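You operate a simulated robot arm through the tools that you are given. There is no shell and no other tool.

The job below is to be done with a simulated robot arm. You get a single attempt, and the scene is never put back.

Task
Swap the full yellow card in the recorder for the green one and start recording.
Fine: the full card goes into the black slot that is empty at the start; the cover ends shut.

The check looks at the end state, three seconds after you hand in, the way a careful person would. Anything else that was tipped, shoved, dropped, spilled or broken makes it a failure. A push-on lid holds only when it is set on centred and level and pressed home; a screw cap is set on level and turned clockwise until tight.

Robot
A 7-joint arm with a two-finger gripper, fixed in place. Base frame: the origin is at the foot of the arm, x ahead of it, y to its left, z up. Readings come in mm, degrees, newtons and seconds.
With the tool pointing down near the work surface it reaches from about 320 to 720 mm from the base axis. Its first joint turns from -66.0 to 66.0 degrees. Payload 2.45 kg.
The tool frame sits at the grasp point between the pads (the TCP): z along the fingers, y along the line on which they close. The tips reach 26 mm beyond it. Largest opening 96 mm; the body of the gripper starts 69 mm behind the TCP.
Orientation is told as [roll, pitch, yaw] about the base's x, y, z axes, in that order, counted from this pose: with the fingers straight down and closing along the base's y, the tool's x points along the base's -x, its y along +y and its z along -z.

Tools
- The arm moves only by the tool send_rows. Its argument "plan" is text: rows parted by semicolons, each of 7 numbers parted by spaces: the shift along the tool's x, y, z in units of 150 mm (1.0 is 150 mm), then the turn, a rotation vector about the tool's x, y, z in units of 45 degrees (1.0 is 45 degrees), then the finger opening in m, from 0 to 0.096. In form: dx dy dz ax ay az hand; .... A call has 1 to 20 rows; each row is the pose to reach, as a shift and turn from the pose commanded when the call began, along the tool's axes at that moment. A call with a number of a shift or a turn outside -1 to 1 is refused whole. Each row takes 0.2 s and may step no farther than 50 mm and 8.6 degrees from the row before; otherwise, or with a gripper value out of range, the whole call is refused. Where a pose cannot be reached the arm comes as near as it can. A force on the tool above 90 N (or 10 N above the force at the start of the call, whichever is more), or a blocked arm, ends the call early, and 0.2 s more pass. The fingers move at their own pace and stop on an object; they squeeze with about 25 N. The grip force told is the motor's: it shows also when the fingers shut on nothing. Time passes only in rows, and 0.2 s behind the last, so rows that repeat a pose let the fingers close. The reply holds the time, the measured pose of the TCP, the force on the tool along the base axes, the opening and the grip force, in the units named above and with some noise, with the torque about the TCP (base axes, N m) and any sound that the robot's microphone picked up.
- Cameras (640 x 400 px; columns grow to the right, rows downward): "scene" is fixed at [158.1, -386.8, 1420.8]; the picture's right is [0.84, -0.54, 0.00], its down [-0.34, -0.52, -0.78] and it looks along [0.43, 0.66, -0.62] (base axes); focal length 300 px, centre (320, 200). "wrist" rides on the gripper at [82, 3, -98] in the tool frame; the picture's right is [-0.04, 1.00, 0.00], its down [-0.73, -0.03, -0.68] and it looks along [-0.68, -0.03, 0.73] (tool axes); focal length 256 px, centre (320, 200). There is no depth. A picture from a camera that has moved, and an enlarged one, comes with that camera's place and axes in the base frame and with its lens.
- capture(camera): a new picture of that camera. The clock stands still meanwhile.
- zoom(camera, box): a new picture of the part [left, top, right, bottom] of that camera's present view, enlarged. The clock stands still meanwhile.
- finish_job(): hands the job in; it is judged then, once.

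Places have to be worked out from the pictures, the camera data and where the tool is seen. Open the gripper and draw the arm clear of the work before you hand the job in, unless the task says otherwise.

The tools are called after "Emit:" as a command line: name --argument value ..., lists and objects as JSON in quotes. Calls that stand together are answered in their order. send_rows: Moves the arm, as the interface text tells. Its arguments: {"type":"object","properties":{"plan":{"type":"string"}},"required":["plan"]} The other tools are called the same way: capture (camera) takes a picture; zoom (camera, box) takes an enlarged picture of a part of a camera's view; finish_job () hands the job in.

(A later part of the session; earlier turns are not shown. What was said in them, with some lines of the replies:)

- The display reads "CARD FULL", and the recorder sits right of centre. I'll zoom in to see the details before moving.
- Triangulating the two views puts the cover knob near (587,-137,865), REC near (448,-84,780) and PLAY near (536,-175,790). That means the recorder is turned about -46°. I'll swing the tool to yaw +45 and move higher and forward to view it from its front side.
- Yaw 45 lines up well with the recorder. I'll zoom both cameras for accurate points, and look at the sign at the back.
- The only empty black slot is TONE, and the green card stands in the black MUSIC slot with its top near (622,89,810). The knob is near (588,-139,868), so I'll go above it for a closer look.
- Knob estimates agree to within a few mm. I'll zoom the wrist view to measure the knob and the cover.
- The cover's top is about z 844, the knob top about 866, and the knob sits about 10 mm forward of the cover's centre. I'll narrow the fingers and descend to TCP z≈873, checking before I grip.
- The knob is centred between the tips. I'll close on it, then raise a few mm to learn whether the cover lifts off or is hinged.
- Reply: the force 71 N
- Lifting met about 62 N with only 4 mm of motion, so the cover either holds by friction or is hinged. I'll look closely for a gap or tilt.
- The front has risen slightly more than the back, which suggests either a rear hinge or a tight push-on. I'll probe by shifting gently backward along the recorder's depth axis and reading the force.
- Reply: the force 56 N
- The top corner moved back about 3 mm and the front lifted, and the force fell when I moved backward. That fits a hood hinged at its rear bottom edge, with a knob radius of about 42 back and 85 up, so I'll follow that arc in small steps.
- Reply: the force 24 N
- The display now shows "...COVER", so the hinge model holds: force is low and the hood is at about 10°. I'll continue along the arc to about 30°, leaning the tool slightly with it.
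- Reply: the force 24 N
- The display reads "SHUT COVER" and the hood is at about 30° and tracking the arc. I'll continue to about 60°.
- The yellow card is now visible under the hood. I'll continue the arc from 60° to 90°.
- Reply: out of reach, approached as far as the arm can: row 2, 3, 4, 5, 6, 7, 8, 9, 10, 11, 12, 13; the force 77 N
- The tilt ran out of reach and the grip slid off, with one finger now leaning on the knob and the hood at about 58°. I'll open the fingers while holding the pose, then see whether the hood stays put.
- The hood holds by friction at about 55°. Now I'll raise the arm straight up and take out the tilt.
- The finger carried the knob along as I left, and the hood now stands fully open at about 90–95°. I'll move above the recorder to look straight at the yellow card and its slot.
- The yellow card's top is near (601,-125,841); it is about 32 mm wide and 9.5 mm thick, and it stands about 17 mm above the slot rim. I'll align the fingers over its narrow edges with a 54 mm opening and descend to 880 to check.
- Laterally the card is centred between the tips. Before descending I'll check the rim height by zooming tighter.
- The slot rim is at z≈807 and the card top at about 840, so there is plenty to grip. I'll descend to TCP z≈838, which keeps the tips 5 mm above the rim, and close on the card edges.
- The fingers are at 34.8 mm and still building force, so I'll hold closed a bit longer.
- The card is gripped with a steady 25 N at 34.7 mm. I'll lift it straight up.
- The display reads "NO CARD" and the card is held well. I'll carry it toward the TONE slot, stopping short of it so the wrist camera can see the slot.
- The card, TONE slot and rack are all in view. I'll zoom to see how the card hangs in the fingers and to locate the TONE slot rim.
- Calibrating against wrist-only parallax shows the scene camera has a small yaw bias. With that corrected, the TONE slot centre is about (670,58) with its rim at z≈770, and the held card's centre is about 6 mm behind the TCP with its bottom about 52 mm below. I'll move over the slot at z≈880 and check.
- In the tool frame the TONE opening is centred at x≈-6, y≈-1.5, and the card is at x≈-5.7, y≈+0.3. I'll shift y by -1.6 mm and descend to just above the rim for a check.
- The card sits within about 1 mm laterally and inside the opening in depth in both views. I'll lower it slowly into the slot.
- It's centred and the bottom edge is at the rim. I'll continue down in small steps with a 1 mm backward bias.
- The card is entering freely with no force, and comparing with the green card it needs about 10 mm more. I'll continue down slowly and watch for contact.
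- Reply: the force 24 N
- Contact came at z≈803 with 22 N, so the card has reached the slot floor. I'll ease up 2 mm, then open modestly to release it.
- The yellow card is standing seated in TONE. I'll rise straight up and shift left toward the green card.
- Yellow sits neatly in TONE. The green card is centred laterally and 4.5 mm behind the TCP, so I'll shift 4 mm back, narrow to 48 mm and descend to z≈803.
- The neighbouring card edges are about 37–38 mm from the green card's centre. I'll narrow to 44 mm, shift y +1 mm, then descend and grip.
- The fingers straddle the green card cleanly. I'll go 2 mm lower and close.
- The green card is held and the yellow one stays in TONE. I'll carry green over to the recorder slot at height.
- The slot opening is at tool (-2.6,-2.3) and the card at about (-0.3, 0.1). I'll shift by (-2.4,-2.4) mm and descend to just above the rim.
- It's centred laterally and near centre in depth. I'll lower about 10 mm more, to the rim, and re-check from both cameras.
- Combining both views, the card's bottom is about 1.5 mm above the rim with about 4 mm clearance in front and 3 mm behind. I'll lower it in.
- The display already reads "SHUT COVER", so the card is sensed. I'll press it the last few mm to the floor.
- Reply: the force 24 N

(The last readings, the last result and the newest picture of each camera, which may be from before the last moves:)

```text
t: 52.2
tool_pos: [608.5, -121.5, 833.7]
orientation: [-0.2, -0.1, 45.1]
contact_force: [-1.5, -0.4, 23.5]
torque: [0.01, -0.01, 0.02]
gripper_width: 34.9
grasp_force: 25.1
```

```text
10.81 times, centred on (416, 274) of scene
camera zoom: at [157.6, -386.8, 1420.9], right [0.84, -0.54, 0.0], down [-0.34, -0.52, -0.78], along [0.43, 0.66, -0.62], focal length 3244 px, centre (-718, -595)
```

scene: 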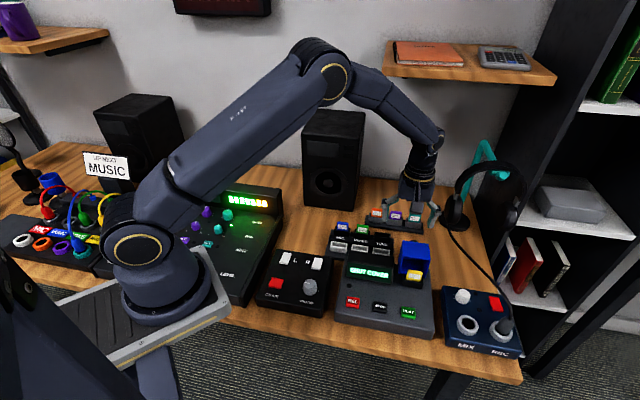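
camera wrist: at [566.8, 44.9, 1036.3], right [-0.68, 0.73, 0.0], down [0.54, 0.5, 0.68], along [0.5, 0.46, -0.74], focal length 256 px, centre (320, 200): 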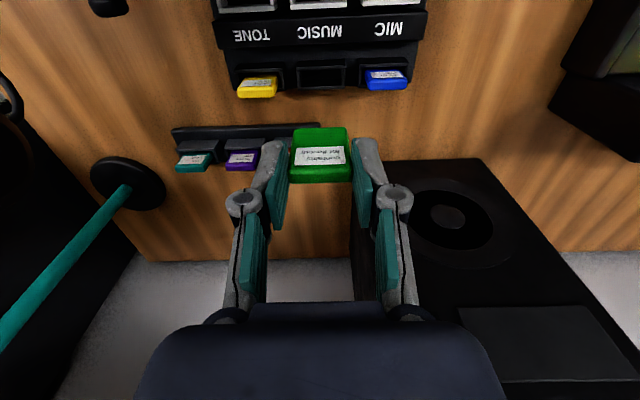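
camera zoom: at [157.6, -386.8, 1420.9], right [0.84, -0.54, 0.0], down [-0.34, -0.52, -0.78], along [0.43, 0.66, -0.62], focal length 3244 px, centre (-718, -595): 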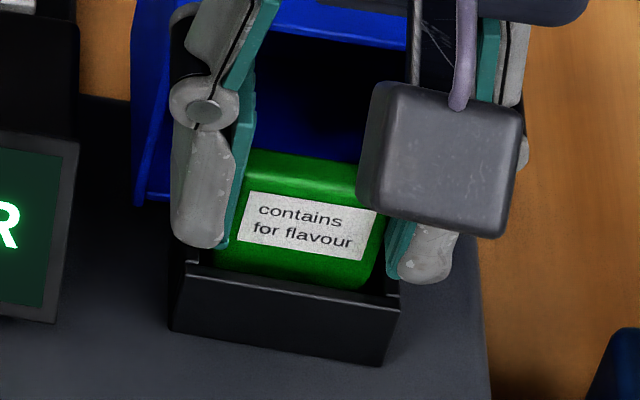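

The card bottomed with 23 N straight up. I'll ease off, release and lift clear.

Emit:
send_rows --plan "0 0 -0.01 0 0 0 0.015; 0 0 -0.01 0 0 0 0.038; 0 0 -0.01 0 0 0 0.05; 0 0 -0.01 0 0 0 0.052; 0 0 -0.01 0 0 0 0.052; 0 0 -0.15 0 0 0 0.052; 0 0 -0.35 0 0 0 0.052; 0 0 -0.6 0 0 0 0.052; 0 0 -0.8 0 0 0 0.052; 0 0 -0.8 0 0 0 0.052"

Emit:
capture --camera "wrist"

Emit:
zoom --camera "wrist" --box '[240, 30, 400, 150]'

Emit:
zoom --camera "scene" --box '[330, 220, 450, 320]'

```text
t: 54.4
tool_pos: [608.5, -120.4, 952.1]
orientation: [0.1, 0.1, 45.0]
contact_force: [0.3, 0.2, -0.8]
torque: [-0.01, 0.01, -0.02]
gripper_width: 52.1
grasp_force: 0.0
```

```text
taken
camera wrist: at [546.9, -176.4, 1049.6], right [-0.68, 0.73, 0.0], down [0.54, 0.5, 0.68], along [0.5, 0.46, -0.73], focal length 256 px, centre (320, 200)
```

wrist: 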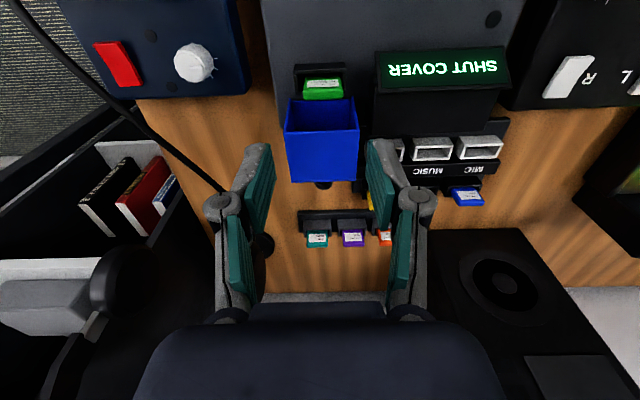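

```text
3.33 times, centred on (320, 90) of wrist
camera zoom: at [546.9, -176.4, 1049.6], right [-0.68, 0.73, 0.0], down [0.54, 0.5, 0.68], along [0.5, 0.46, -0.73], focal length 853 px, centre (320, 567)
```

zoom: 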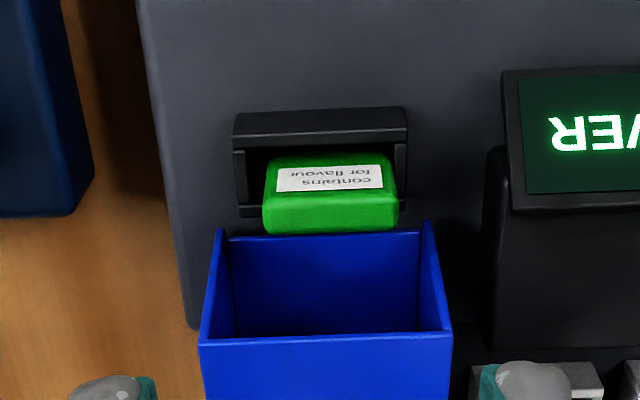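

```text
4.00 times, centred on (390, 270) of scene
camera zoom: at [158.1, -386.8, 1420.8], right [0.84, -0.54, 0.0], down [-0.34, -0.52, -0.78], along [0.43, 0.66, -0.62], focal length 1200 px, centre (40, -80)
```

zoom: 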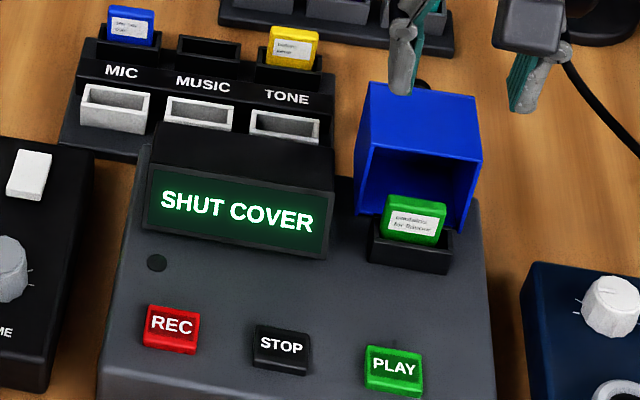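

Green is seated and the display asks for the cover to be shut. The hood stands at about 91° with its knob facing back, so I'll go behind it with the fingers open 44 mm to straddle the knob.

Emit:
send_rows --plan "-0.2 -0.004 0 0 0 0 0.044; -0.4 -0.008 0 0 0 0 0.044; -0.6 -0.012 0 0 0 0 0.044; -0.79 -0.015 0 0 0 0 0.044; -0.79 -0.015 0 0 0 0 0.044"

Emit:
capture --camera "wrist"

Emit:
capture --camera "scene"

```text
t: 55.6
tool_pos: [692.5, -37.1, 951.6]
orientation: [0.0, 0.1, 45.1]
contact_force: [-0.5, 0.0, 0.2]
torque: [0.0, 0.05, 0.02]
gripper_width: 44.1
grasp_force: 0.2
```

```text
taken
camera wrist: at [631.3, -92.9, 1049.4], right [-0.68, 0.73, 0.0], down [0.54, 0.5, 0.68], along [0.5, 0.46, -0.74], focal length 256 px, centre (320, 200)
```

wrist: 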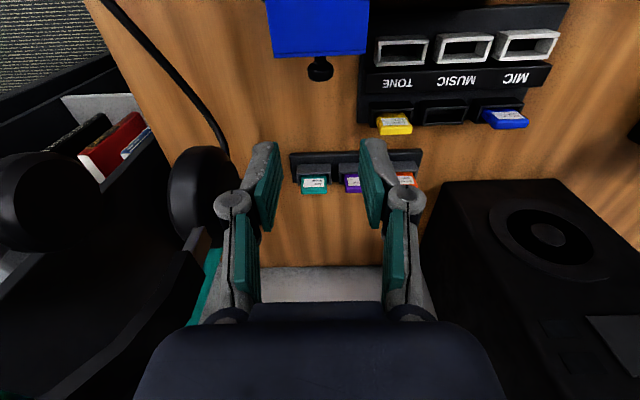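

```text
taken
```

scene: 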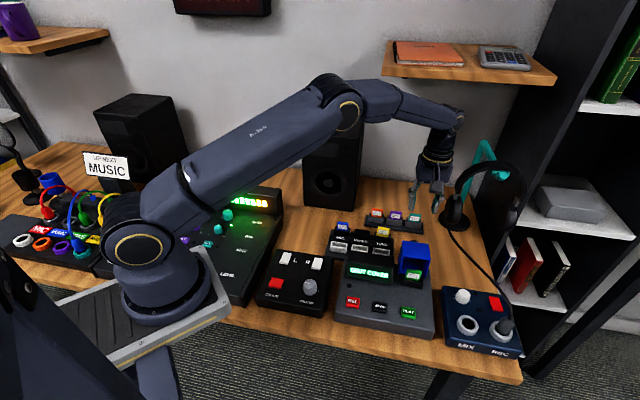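

The knob is centred between the fingers and the hood's back panel is about 33 mm ahead of the TCP. I'll descend behind it to z≈846.

Emit:
send_rows --plan "0 0 0.15 0 0 0 0.044; 0 0 0.3 0 0 0 0.044; 0 0 0.45 0 0 0 0.044; 0 0 0.6 0 0 0 0.044; 0 0 0.704 0 0 0 0.044; 0 0 0.704 0 0 0 0.044"

Emit:
capture --camera "wrist"

Emit:
zoom --camera "scene" --box '[370, 210, 460, 300]'

```text
t: 57.0
tool_pos: [692.4, -37.7, 845.4]
orientation: [0.0, 0.1, 44.9]
contact_force: [0.0, -0.2, -0.7]
torque: [0.0, -0.01, 0.0]
gripper_width: 44.1
grasp_force: 0.0
```

```text
taken
camera wrist: at [632.7, -93.6, 943.8], right [-0.68, 0.73, 0.0], down [0.54, 0.5, 0.68], along [0.5, 0.46, -0.73], focal length 256 px, centre (320, 200)
```

wrist: 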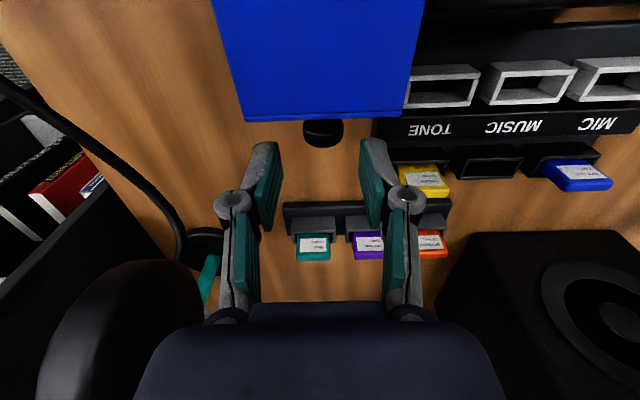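

```text
4.44 times, centred on (415, 255) of scene
camera zoom: at [158.1, -386.8, 1420.8], right [0.84, -0.54, 0.0], down [-0.34, -0.52, -0.78], along [0.43, 0.66, -0.62], focal length 1334 px, centre (-102, -44)
```

zoom: 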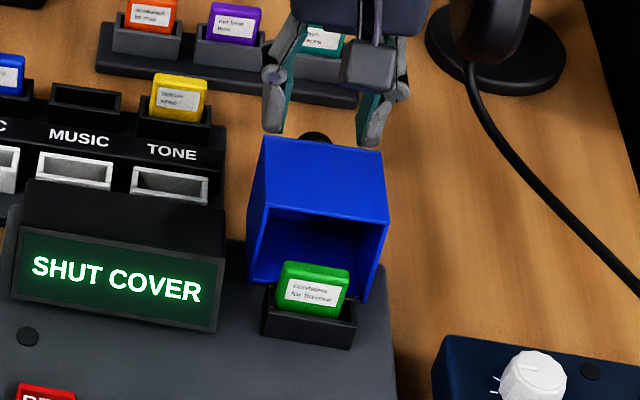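

The fingers straddle the knob behind the hood, with no contact yet. I'll push forward gently toward the recorder's front.

Emit:
send_rows --plan "0.04 0 0 0 0 0 0.044; 0.08 0 0 0 0 0 0.044; 0.12 0 0 0 0 0 0.044; 0.16 0 0 0 0 0 0.044; 0.2 0 0 0 0 0 0.044; 0.24 0 0 0 0 0 0.044; 0.28 0 0 0 0 0 0.044; 0.28 0 0 0 0 0 0.044"

Emit:
capture --camera "wrist"

Emit:
zoom --camera "scene" --box '[370, 210, 460, 300]'

```text
t: 58.8
tool_pos: [666.1, -66.0, 849.4]
orientation: [-0.2, -0.3, 45.1]
contact_force: [15.1, 17.0, 23.8]
torque: [0.28, -0.15, -0.1]
gripper_width: 47.2
grasp_force: 8.5
```

```text
taken
camera wrist: at [604.0, -122.1, 946.1], right [-0.68, 0.73, 0.0], down [0.53, 0.5, 0.68], along [0.5, 0.46, -0.73], focal length 256 px, centre (320, 200)
```

wrist: 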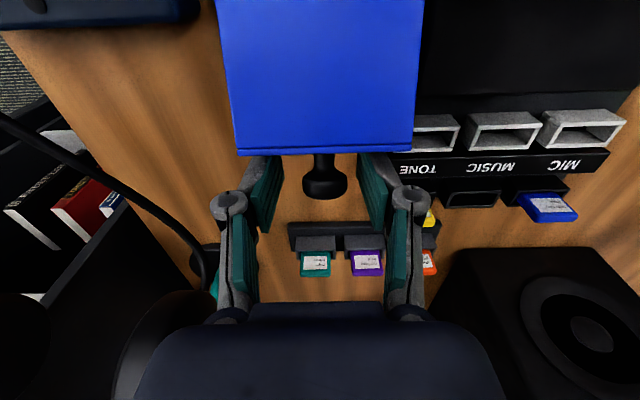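

```text
4.44 times, centred on (415, 255) of scene
camera zoom: at [157.9, -386.3, 1421.0], right [0.84, -0.54, 0.0], down [-0.34, -0.52, -0.78], along [0.43, 0.66, -0.62], focal length 1334 px, centre (-102, -44)
```

zoom: 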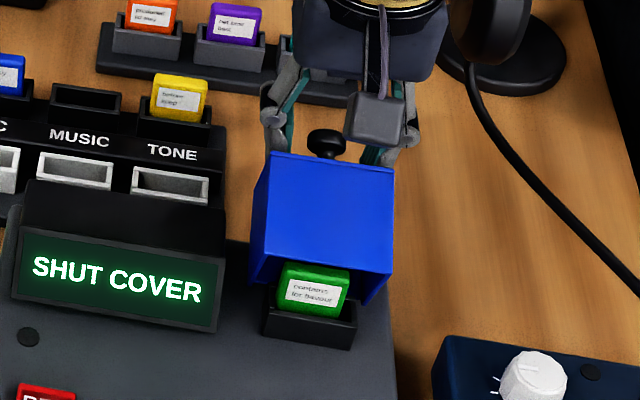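

The hood is folding forward, now at about 70°. I'll raise 25 mm so the push acts near its upper corner, then continue forward.

Emit:
send_rows --plan "0 0 -0.06 0 0 0 0.044; 0 0 -0.12 0 0 0 0.044; 0 0 -0.17 0 0 0 0.044; 0.04 0 -0.17 0 0 0 0.044; 0.08 0 -0.17 0 0 0 0.044; 0.12 0 -0.17 0 0 0 0.044; 0.16 0 -0.17 0 0 0 0.044; 0.2 0 -0.17 0 0 0 0.044; 0.2 0 -0.17 0 0 0 0.044"

Emit:
capture --camera "wrist"

Emit:
zoom --camera "scene" --box '[370, 210, 460, 300]'

```text
t: 60.8
tool_pos: [641.5, -90.2, 870.7]
orientation: [0.0, 0.1, 45.0]
contact_force: [-0.3, -1.0, 0.6]
torque: [0.0, 0.0, -0.03]
gripper_width: 44.0
grasp_force: 0.1
```

```text
taken
camera wrist: at [581.1, -145.6, 969.3], right [-0.68, 0.73, 0.0], down [0.54, 0.5, 0.68], along [0.5, 0.46, -0.74], focal length 256 px, centre (320, 200)
```

wrist: 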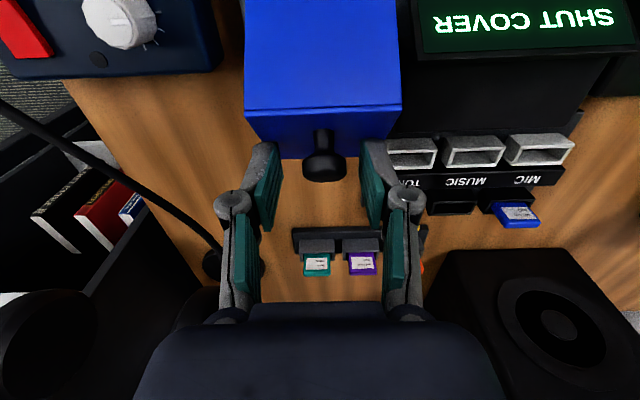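

```text
4.44 times, centred on (415, 255) of scene
camera zoom: at [158.1, -386.8, 1420.8], right [0.84, -0.54, 0.0], down [-0.34, -0.52, -0.78], along [0.43, 0.66, -0.62], focal length 1334 px, centre (-102, -44)
```

zoom: 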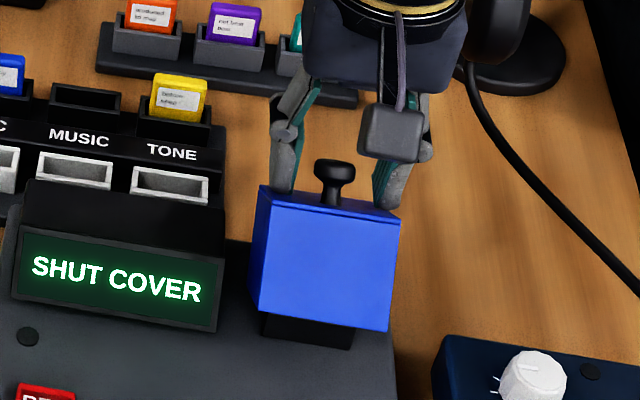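

The hood is at about 35–40° and holds by friction. I'll keep pushing forward with a slight rise so the fingertips ride over its top.

Emit:
send_rows --plan "0.04 0 -0.015 0 0 0 0.044; 0.08 0 -0.03 0 0 0 0.044; 0.12 0 -0.04 0 0 0 0.044; 0.16 0 -0.04 0 0 0 0.044; 0.2 0 -0.04 0 0 0 0.044; 0.24 0 -0.04 0 0 0 0.044; 0.26 0 -0.04 0 0 0 0.044; 0.26 0 -0.04 0 0 0 0.044"

Emit:
capture --camera "wrist"

Emit:
zoom --camera "scene" --box '[370, 220, 460, 310]'

```text
t: 62.6
tool_pos: [613.3, -117.1, 877.9]
orientation: [-0.1, 0.2, 45.0]
contact_force: [0.3, -0.6, 0.2]
torque: [0.0, 0.0, 0.01]
gripper_width: 44.3
grasp_force: 0.1
```

```text
taken
camera wrist: at [553.4, -172.4, 975.7], right [-0.68, 0.73, 0.0], down [0.54, 0.5, 0.68], along [0.5, 0.46, -0.73], focal length 256 px, centre (320, 200)
```

wrist: 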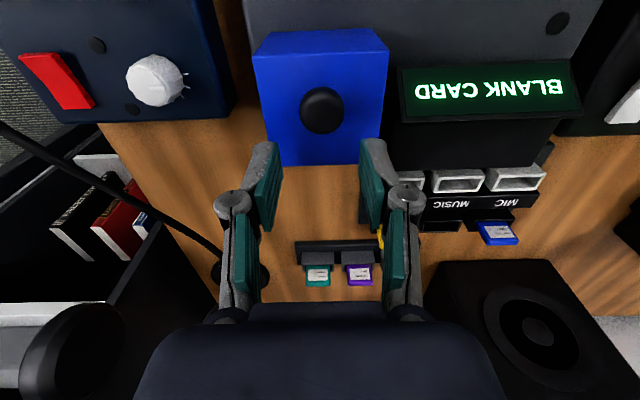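

```text
4.44 times, centred on (415, 265) of scene
camera zoom: at [158.1, -386.8, 1420.8], right [0.84, -0.54, 0.0], down [-0.34, -0.52, -0.78], along [0.43, 0.66, -0.62], focal length 1334 px, centre (-102, -89)
```

zoom: 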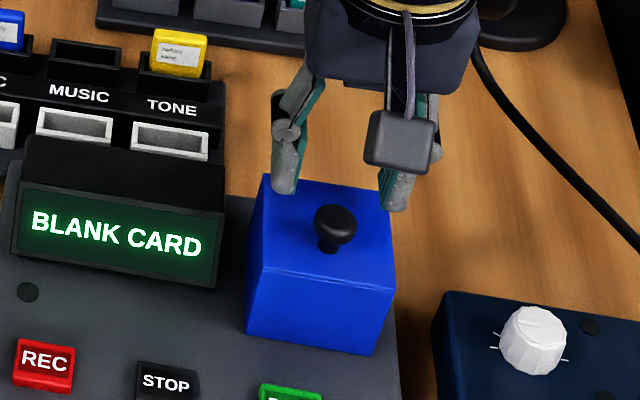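

The hood fell shut and the display now reads "BLANK CARD". I'll check that it's fully closed against the initial view.

Emit:
zoom --camera "scene" --box '[390, 250, 440, 300]'

Emit:
zoom --camera "wrist" --box '[230, 20, 410, 170]'

```text
8.00 times, centred on (415, 275) of scene
camera zoom: at [158.1, -386.8, 1420.8], right [0.84, -0.54, 0.0], down [-0.34, -0.52, -0.78], along [0.43, 0.66, -0.62], focal length 2401 px, centre (-440, -400)
```

zoom: 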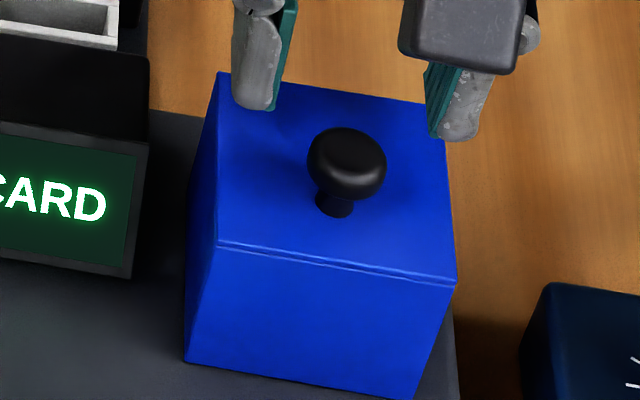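

```text
2.67 times, centred on (320, 95) of wrist
camera zoom: at [553.4, -172.4, 975.7], right [-0.68, 0.73, 0.0], down [0.54, 0.5, 0.68], along [0.5, 0.46, -0.73], focal length 683 px, centre (320, 480)
```

zoom: 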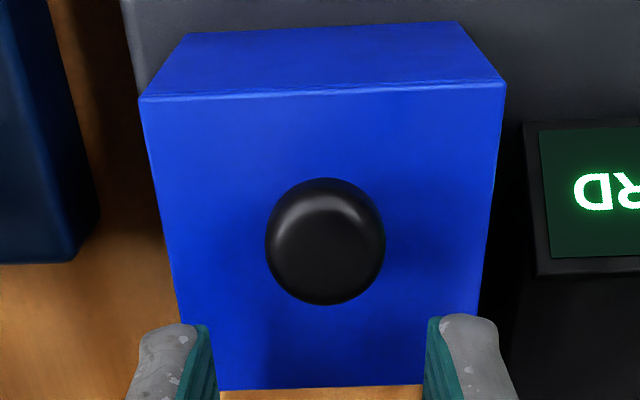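

The closed position matches the original view exactly. Now I'll rise, close the fingers and move to just above REC for a look.

Emit:
send_rows --plan "0 0 -0.25 0 0 0 0.044; 0 0 -0.5 0 0 0 0.02; 0.15 0.2 -0.5 0 0 0 0; 0.3 0.4 -0.5 0 0 0 0; 0.45 0.6 -0.5 0 0 0 0; 0.58 0.78 -0.5 0 0 0 0; 0.68 0.92 -0.5 0 0 0 0; 0.68 0.92 -0.5 0 0 0 0"

Emit:
capture --camera "wrist"

Emit:
capture --camera "scene"

```text
t: 64.4
tool_pos: [442.5, -91.7, 951.9]
orientation: [0.0, 0.0, 45.0]
contact_force: [0.5, 0.5, -0.9]
torque: [0.0, 0.0, -0.02]
gripper_width: 0.2
grasp_force: 25.1
```

```text
taken
camera wrist: at [381.9, -147.2, 1049.9], right [-0.68, 0.73, 0.0], down [0.54, 0.5, 0.68], along [0.5, 0.46, -0.73], focal length 256 px, centre (320, 200)
```

wrist: 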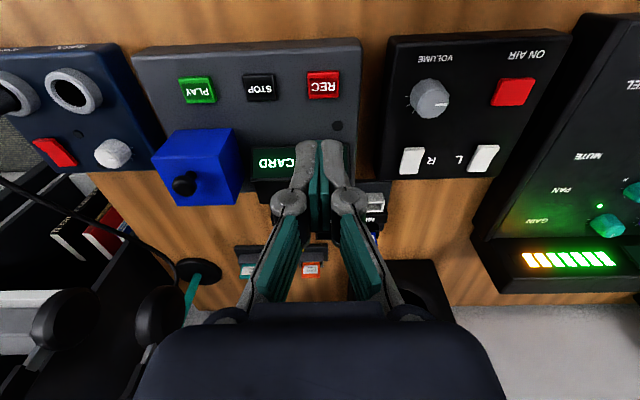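

```text
taken
```

scene: 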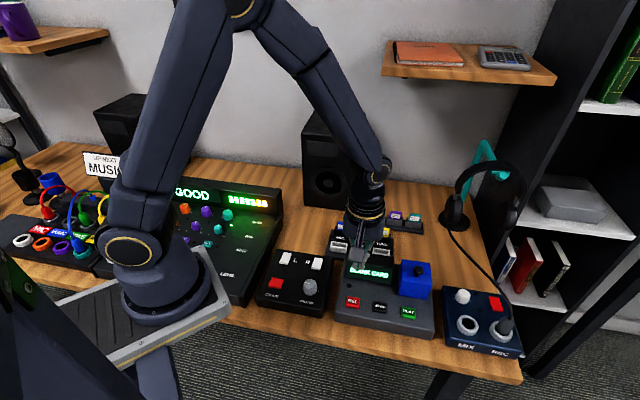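

REC is near (447,-84), with its top at about z 783. I'll align the closed fingertips over it and descend to 15 mm above.

Emit:
send_rows --plan "-0.059 0.011 0.2 0 0 0 0; -0.059 0.011 0.45 0 0 0 0; -0.059 0.011 0.68 0 0 0 0; -0.059 0.011 0.84 0 0 0 0; -0.059 0.011 0.84 0 0 0 0"

Emit:
capture --camera "wrist"

Emit:
zoom --camera "scene" --box '[320, 250, 420, 320]'

```text
t: 65.6
tool_pos: [448.5, -85.7, 827.4]
orientation: [0.1, 0.1, 45.0]
contact_force: [0.9, 0.2, -0.3]
torque: [0.05, 0.0, 0.03]
gripper_width: 0.1
grasp_force: 25.1
```

```text
taken
camera wrist: at [387.8, -141.7, 924.7], right [-0.68, 0.73, 0.0], down [0.54, 0.5, 0.68], along [0.5, 0.46, -0.73], focal length 256 px, centre (320, 200)
```

wrist: 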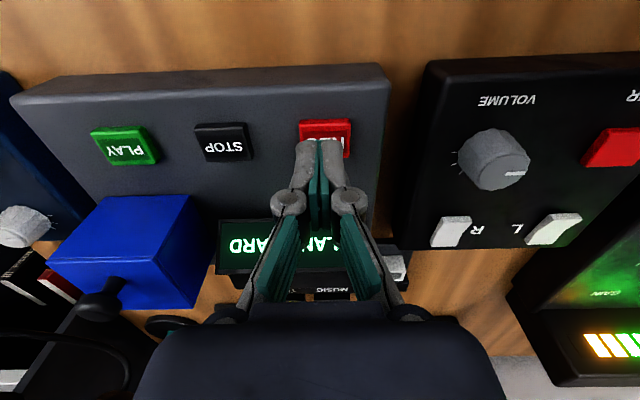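

```text
5.71 times, centred on (370, 285) of scene
camera zoom: at [158.1, -386.8, 1420.8], right [0.84, -0.54, 0.0], down [-0.34, -0.52, -0.78], along [0.43, 0.66, -0.62], focal length 1715 px, centre (34, -286)
```

zoom: 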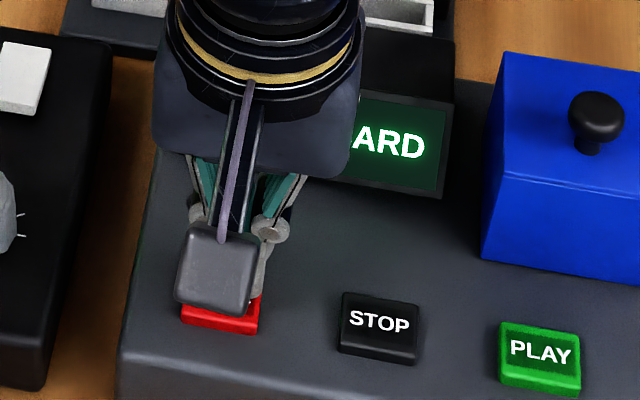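

The tip is nearly centred on REC and needs +2 mm in x and +2.5 mm in y. I'll descend to near contact, then press in small steps.

Emit:
send_rows --plan "0.013 0.017 0.03 0 0 0 0; 0.013 0.017 0.07 0 0 0 0; 0.013 0.017 0.1 0 0 0 0; 0.013 0.017 0.1 0 0 0 0"

Emit:
send_rows --plan "0 0 0.01 0 0 0 0; 0 0 0.02 0 0 0 0; 0 0 0.02 0 0 0 0"

Emit:
zoom --camera "wrist" --box '[180, 80, 430, 300]'

```text
t: 66.6
tool_pos: [446.1, -86.1, 812.1]
orientation: [0.0, 0.1, 45.0]
contact_force: [0.0, -0.4, -0.9]
torque: [0.01, 0.01, 0.0]
gripper_width: 0.0
grasp_force: 24.7
```

```text
t: 67.4
tool_pos: [446.4, -83.8, 807.8]
orientation: [0.0, 0.1, 45.0]
contact_force: [-0.6, 0.6, -1.1]
torque: [0.02, 0.01, 0.03]
gripper_width: 0.1
grasp_force: 25.4
```

```text
1.82 times, centred on (305, 190) of wrist
camera zoom: at [385.7, -139.4, 906.5], right [-0.68, 0.73, 0.0], down [0.54, 0.5, 0.68], along [0.5, 0.46, -0.73], focal length 465 px, centre (347, 218)
```

zoom: 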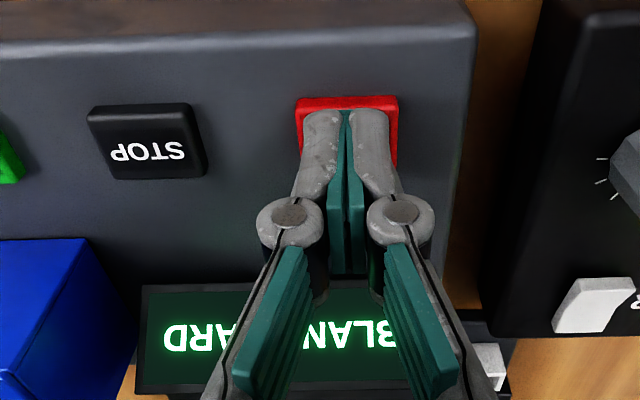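

Positioned over REC with no contact at 808. I'll keep pressing in 2–3 mm increments.

Emit:
send_rows --plan "0 0 0.01 0 0 0 0; 0 0 0.02 0 0 0 0; 0 0 0.02 0 0 0 0"

Emit:
send_rows --plan "0 0 0.01 0 0 0 0; 0 0 0.02 0 0 0 0; 0 0 0.02 0 0 0 0"

Emit:
zoom --camera "wrist" --box '[180, 80, 430, 300]'

```text
t: 68.2
tool_pos: [447.0, -85.6, 804.6]
orientation: [-0.1, 0.1, 45.0]
contact_force: [0.1, 0.8, 1.2]
torque: [0.02, 0.03, -0.01]
gripper_width: 6.0
grasp_force: 28.4
```

```text
t: 69.0
tool_pos: [446.8, -85.5, 802.8]
orientation: [0.1, 0.1, 45.0]
contact_force: [1.6, 0.5, 4.2]
torque: [-0.02, -0.05, 0.04]
gripper_width: 5.9
grasp_force: 28.6
heard: click
```

```text
1.82 times, centred on (305, 190) of wrist
camera zoom: at [386.0, -139.9, 900.6], right [-0.68, 0.73, 0.0], down [0.54, 0.5, 0.68], along [0.5, 0.46, -0.73], focal length 465 px, centre (347, 218)
```

zoom: 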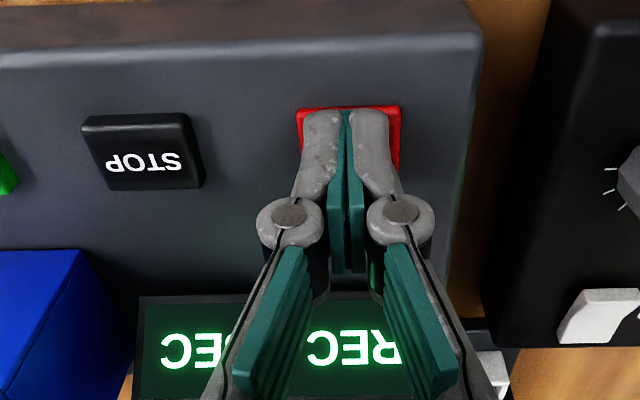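

A click was heard and the display shows "REC … SEC". I'll lift straight up, then open the gripper once clear.

Emit:
send_rows --plan "0 0 -0.1 0 0 0 0; 0 0 -0.3 0 0 0 0; 0 0 -0.6 0 0 0 0; 0 0 -0.9 0 0 0 0.02; 0.2 0 -1 0 0 0 0.06; 0.4 0 -1 0 0 0 0.09; 0.4 0 -1 0 0 0 0.09"

Emit:
capture --camera "scene"

Emit:
zoom --camera "scene" --box '[325, 210, 455, 330]'

Emit:
capture --camera "wrist"

```text
t: 70.6
tool_pos: [403.6, -125.6, 952.9]
orientation: [0.0, 0.2, 45.0]
contact_force: [-0.5, 0.3, 0.2]
torque: [-0.02, 0.0, -0.01]
gripper_width: 85.3
grasp_force: 0.1
```

```text
taken
```

scene: 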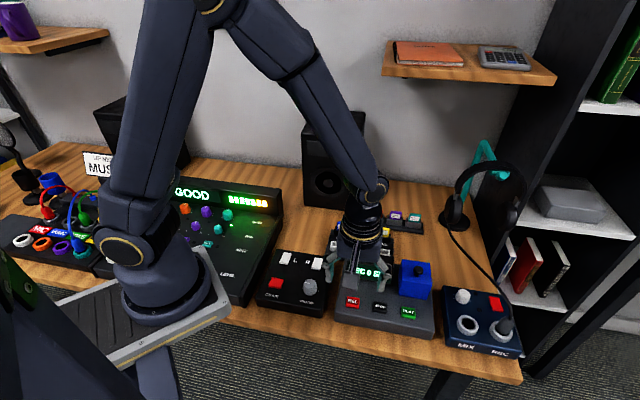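

```text
3.33 times, centred on (390, 270) of scene
camera zoom: at [158.0, -386.8, 1420.8], right [0.84, -0.54, 0.0], down [-0.34, -0.52, -0.78], along [0.43, 0.66, -0.62], focal length 1000 px, centre (87, -33)
```

zoom: 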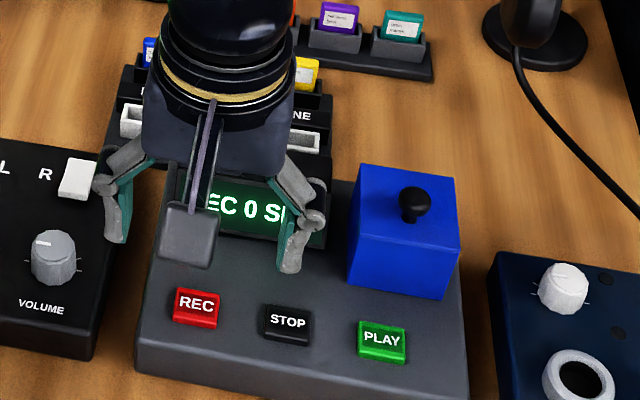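

```text
taken
camera wrist: at [344.1, -181.3, 1050.6], right [-0.68, 0.73, 0.0], down [0.54, 0.5, 0.68], along [0.5, 0.46, -0.73], focal length 256 px, centre (320, 200)
```

wrist: 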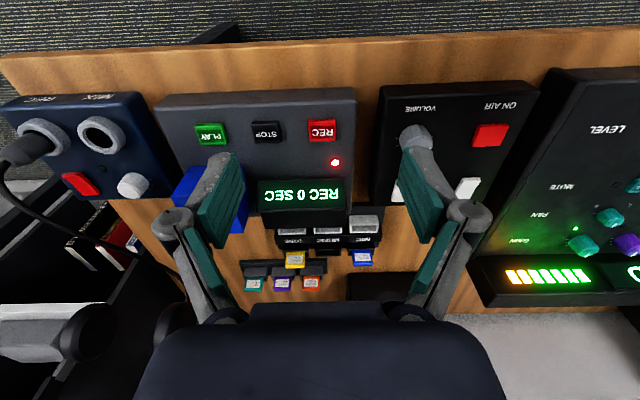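

A red LED is lit and the display reads "REC 0 SEC". I'll draw the arm up and back, letting some time pass to check that it's counting.

Emit:
send_rows --plan "0 0 -0.2 0 0 0 0.09; 0 0 -0.4 0 0 0 0.09; 0 0 -0.6 0 0 0 0.09; 0 0 -0.8 0 0 0 0.09; 0 0 -0.95 0 0 0 0.09; 0 0 -0.95 0 0 0 0.09; 0 0 -0.95 0 0 0 0.09; 0 0 -0.95 0 0 0 0.09; 0 0 -0.95 0 0 0 0.09; 0 0 -0.95 0 0 0 0.09; 0 0 -0.95 0 0 0 0.09; 0 0 -0.95 0 0 0 0.09"

Emit:
capture --camera "wrist"

Emit:
zoom --camera "wrist" --box '[220, 60, 400, 200]'

Emit:
zoom --camera "scene" --box '[325, 200, 455, 330]'

Emit:
capture --camera "scene"

```text
t: 73.2
tool_pos: [403.3, -124.5, 1094.6]
orientation: [0.1, 0.1, 45.0]
contact_force: [0.6, -0.3, 0.0]
torque: [-0.01, 0.01, 0.0]
gripper_width: 90.3
grasp_force: 0.1
```

```text
taken
camera wrist: at [343.0, -180.8, 1192.5], right [-0.68, 0.73, 0.0], down [0.54, 0.5, 0.68], along [0.5, 0.46, -0.73], focal length 256 px, centre (320, 200)
```

wrist: 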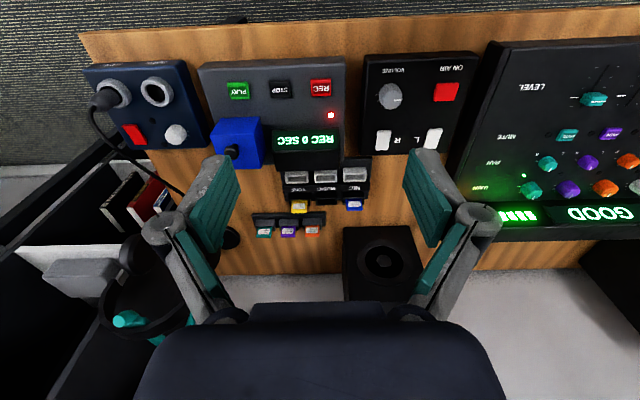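

```text
2.86 times, centred on (310, 130) of wrist
camera zoom: at [343.0, -180.8, 1192.5], right [-0.68, 0.73, 0.0], down [0.54, 0.5, 0.68], along [0.5, 0.46, -0.73], focal length 731 px, centre (349, 400)
```

zoom: 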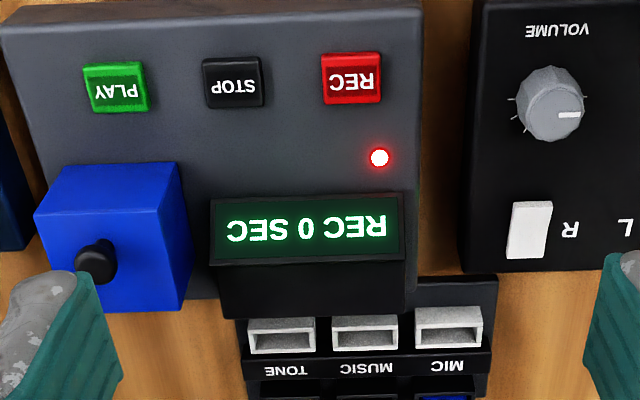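

```text
3.08 times, centred on (390, 265) of scene
camera zoom: at [158.1, -386.8, 1420.8], right [0.84, -0.54, 0.0], down [-0.34, -0.52, -0.78], along [0.43, 0.66, -0.62], focal length 923 px, centre (105, 0)
```

zoom: 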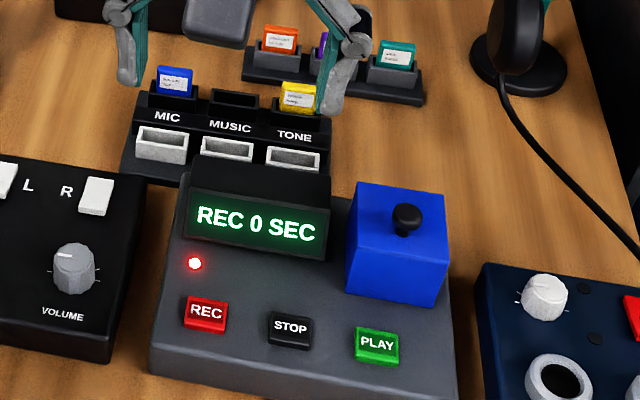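

```text
taken
```

scene: 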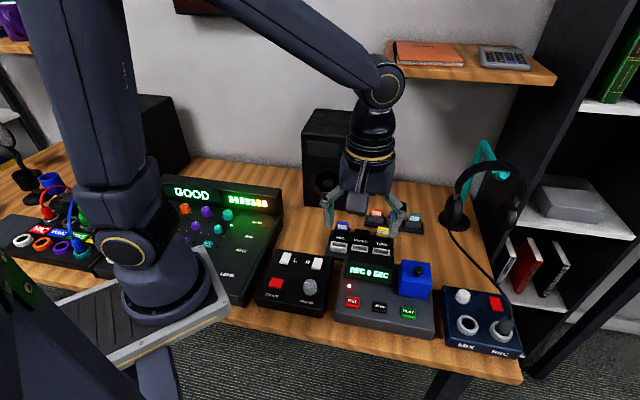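

The recorder shows REC with its LED on, but the count still reads 0. I'll wait a few more seconds in place to see whether it advances.

Emit:
send_rows --plan "0 0 0 0 0 0 0.09; 0 0 0 0 0 0 0.09; 0 0 0 0 0 0 0.09; 0 0 0 0 0 0 0.09; 0 0 0 0 0 0 0.09; 0 0 0 0 0 0 0.09; 0 0 0 0 0 0 0.09; 0 0 0 0 0 0 0.09; 0 0 0 0 0 0 0.09; 0 0 0 0 0 0 0.09; 0 0 0 0 0 0 0.09; 0 0 0 0 0 0 0.09; 0 0 0 0 0 0 0.09; 0 0 0 0 0 0 0.09; 0 0 0 0 0 0 0.09; 0 0 0 0 0 0 0.09; 0 0 0 0 0 0 0.09; 0 0 0 0 0 0 0.09; 0 0 0 0 0 0 0.09; 0 0 0 0 0 0 0.09"

Emit:
zoom --camera "scene" --box '[325, 200, 455, 330]'

Emit:
zoom --camera "scene" --box '[240, 230, 340, 320]'

Emit:
zoom --camera "scene" --box '[430, 270, 530, 360]'

```text
t: 77.4
tool_pos: [402.9, -125.3, 1094.6]
orientation: [0.1, 0.1, 45.1]
contact_force: [0.1, 0.7, -0.6]
torque: [0.0, 0.02, 0.06]
gripper_width: 90.2
grasp_force: 0.0
```

```text
3.08 times, centred on (390, 265) of scene
camera zoom: at [158.1, -386.8, 1420.8], right [0.84, -0.54, 0.0], down [-0.34, -0.52, -0.78], along [0.43, 0.66, -0.62], focal length 923 px, centre (105, 0)
```

zoom: 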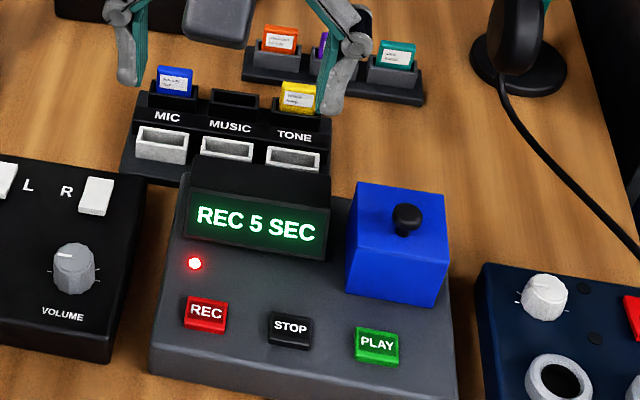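

```text
4.44 times, centred on (290, 275) of scene
camera zoom: at [158.1, -386.8, 1420.8], right [0.84, -0.54, 0.0], down [-0.34, -0.52, -0.78], along [0.43, 0.66, -0.62], focal length 1334 px, centre (453, -133)
```

zoom: 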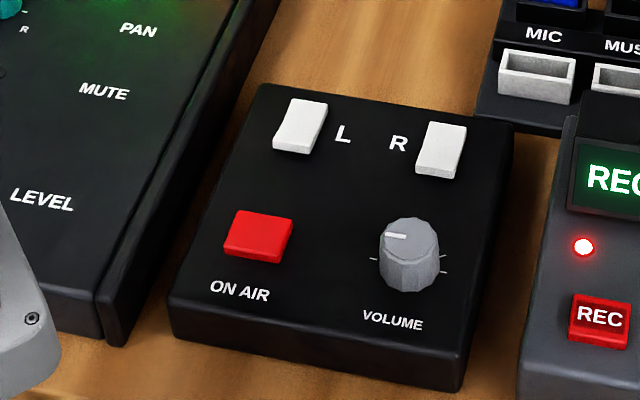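

```text
4.44 times, centred on (480, 315) of scene
camera zoom: at [158.1, -386.8, 1420.8], right [0.84, -0.54, 0.0], down [-0.34, -0.52, -0.78], along [0.43, 0.66, -0.62], focal length 1334 px, centre (-391, -311)
```

zoom: 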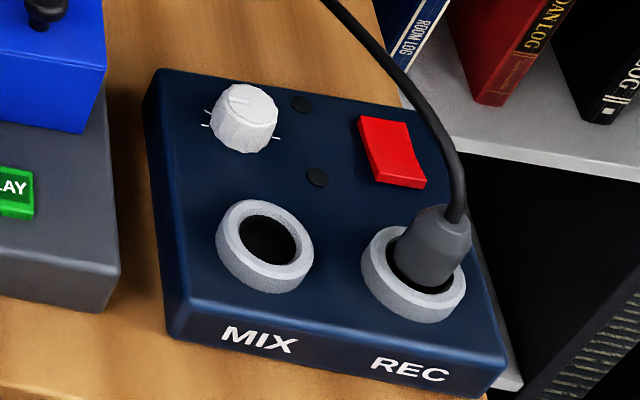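

The display has counted up to "REC 5 SEC", so it is recording. The cover is shut, the yellow card is in the black TONE slot, and the gripper is open and clear of the work, so I'm handing in.

Emit:
finish_job

```text
The job is handed in.
```

The green card is in the recorder and it is recording. The display had counted up to "REC 5 SEC" with the red light on when I handed in.

- **Full card:** the yellow card is in the black TONE slot, the one that was empty at the start.
- **Cover:** shut, and it looks the same in the camera as it did before I opened it.
- **Arm:** the gripper is open and clear of the desk.

While I was opening the cover, the arm ran out of reach once and the gripper slipped off the knob. The cover stayed up and nothing else was touched or moved.
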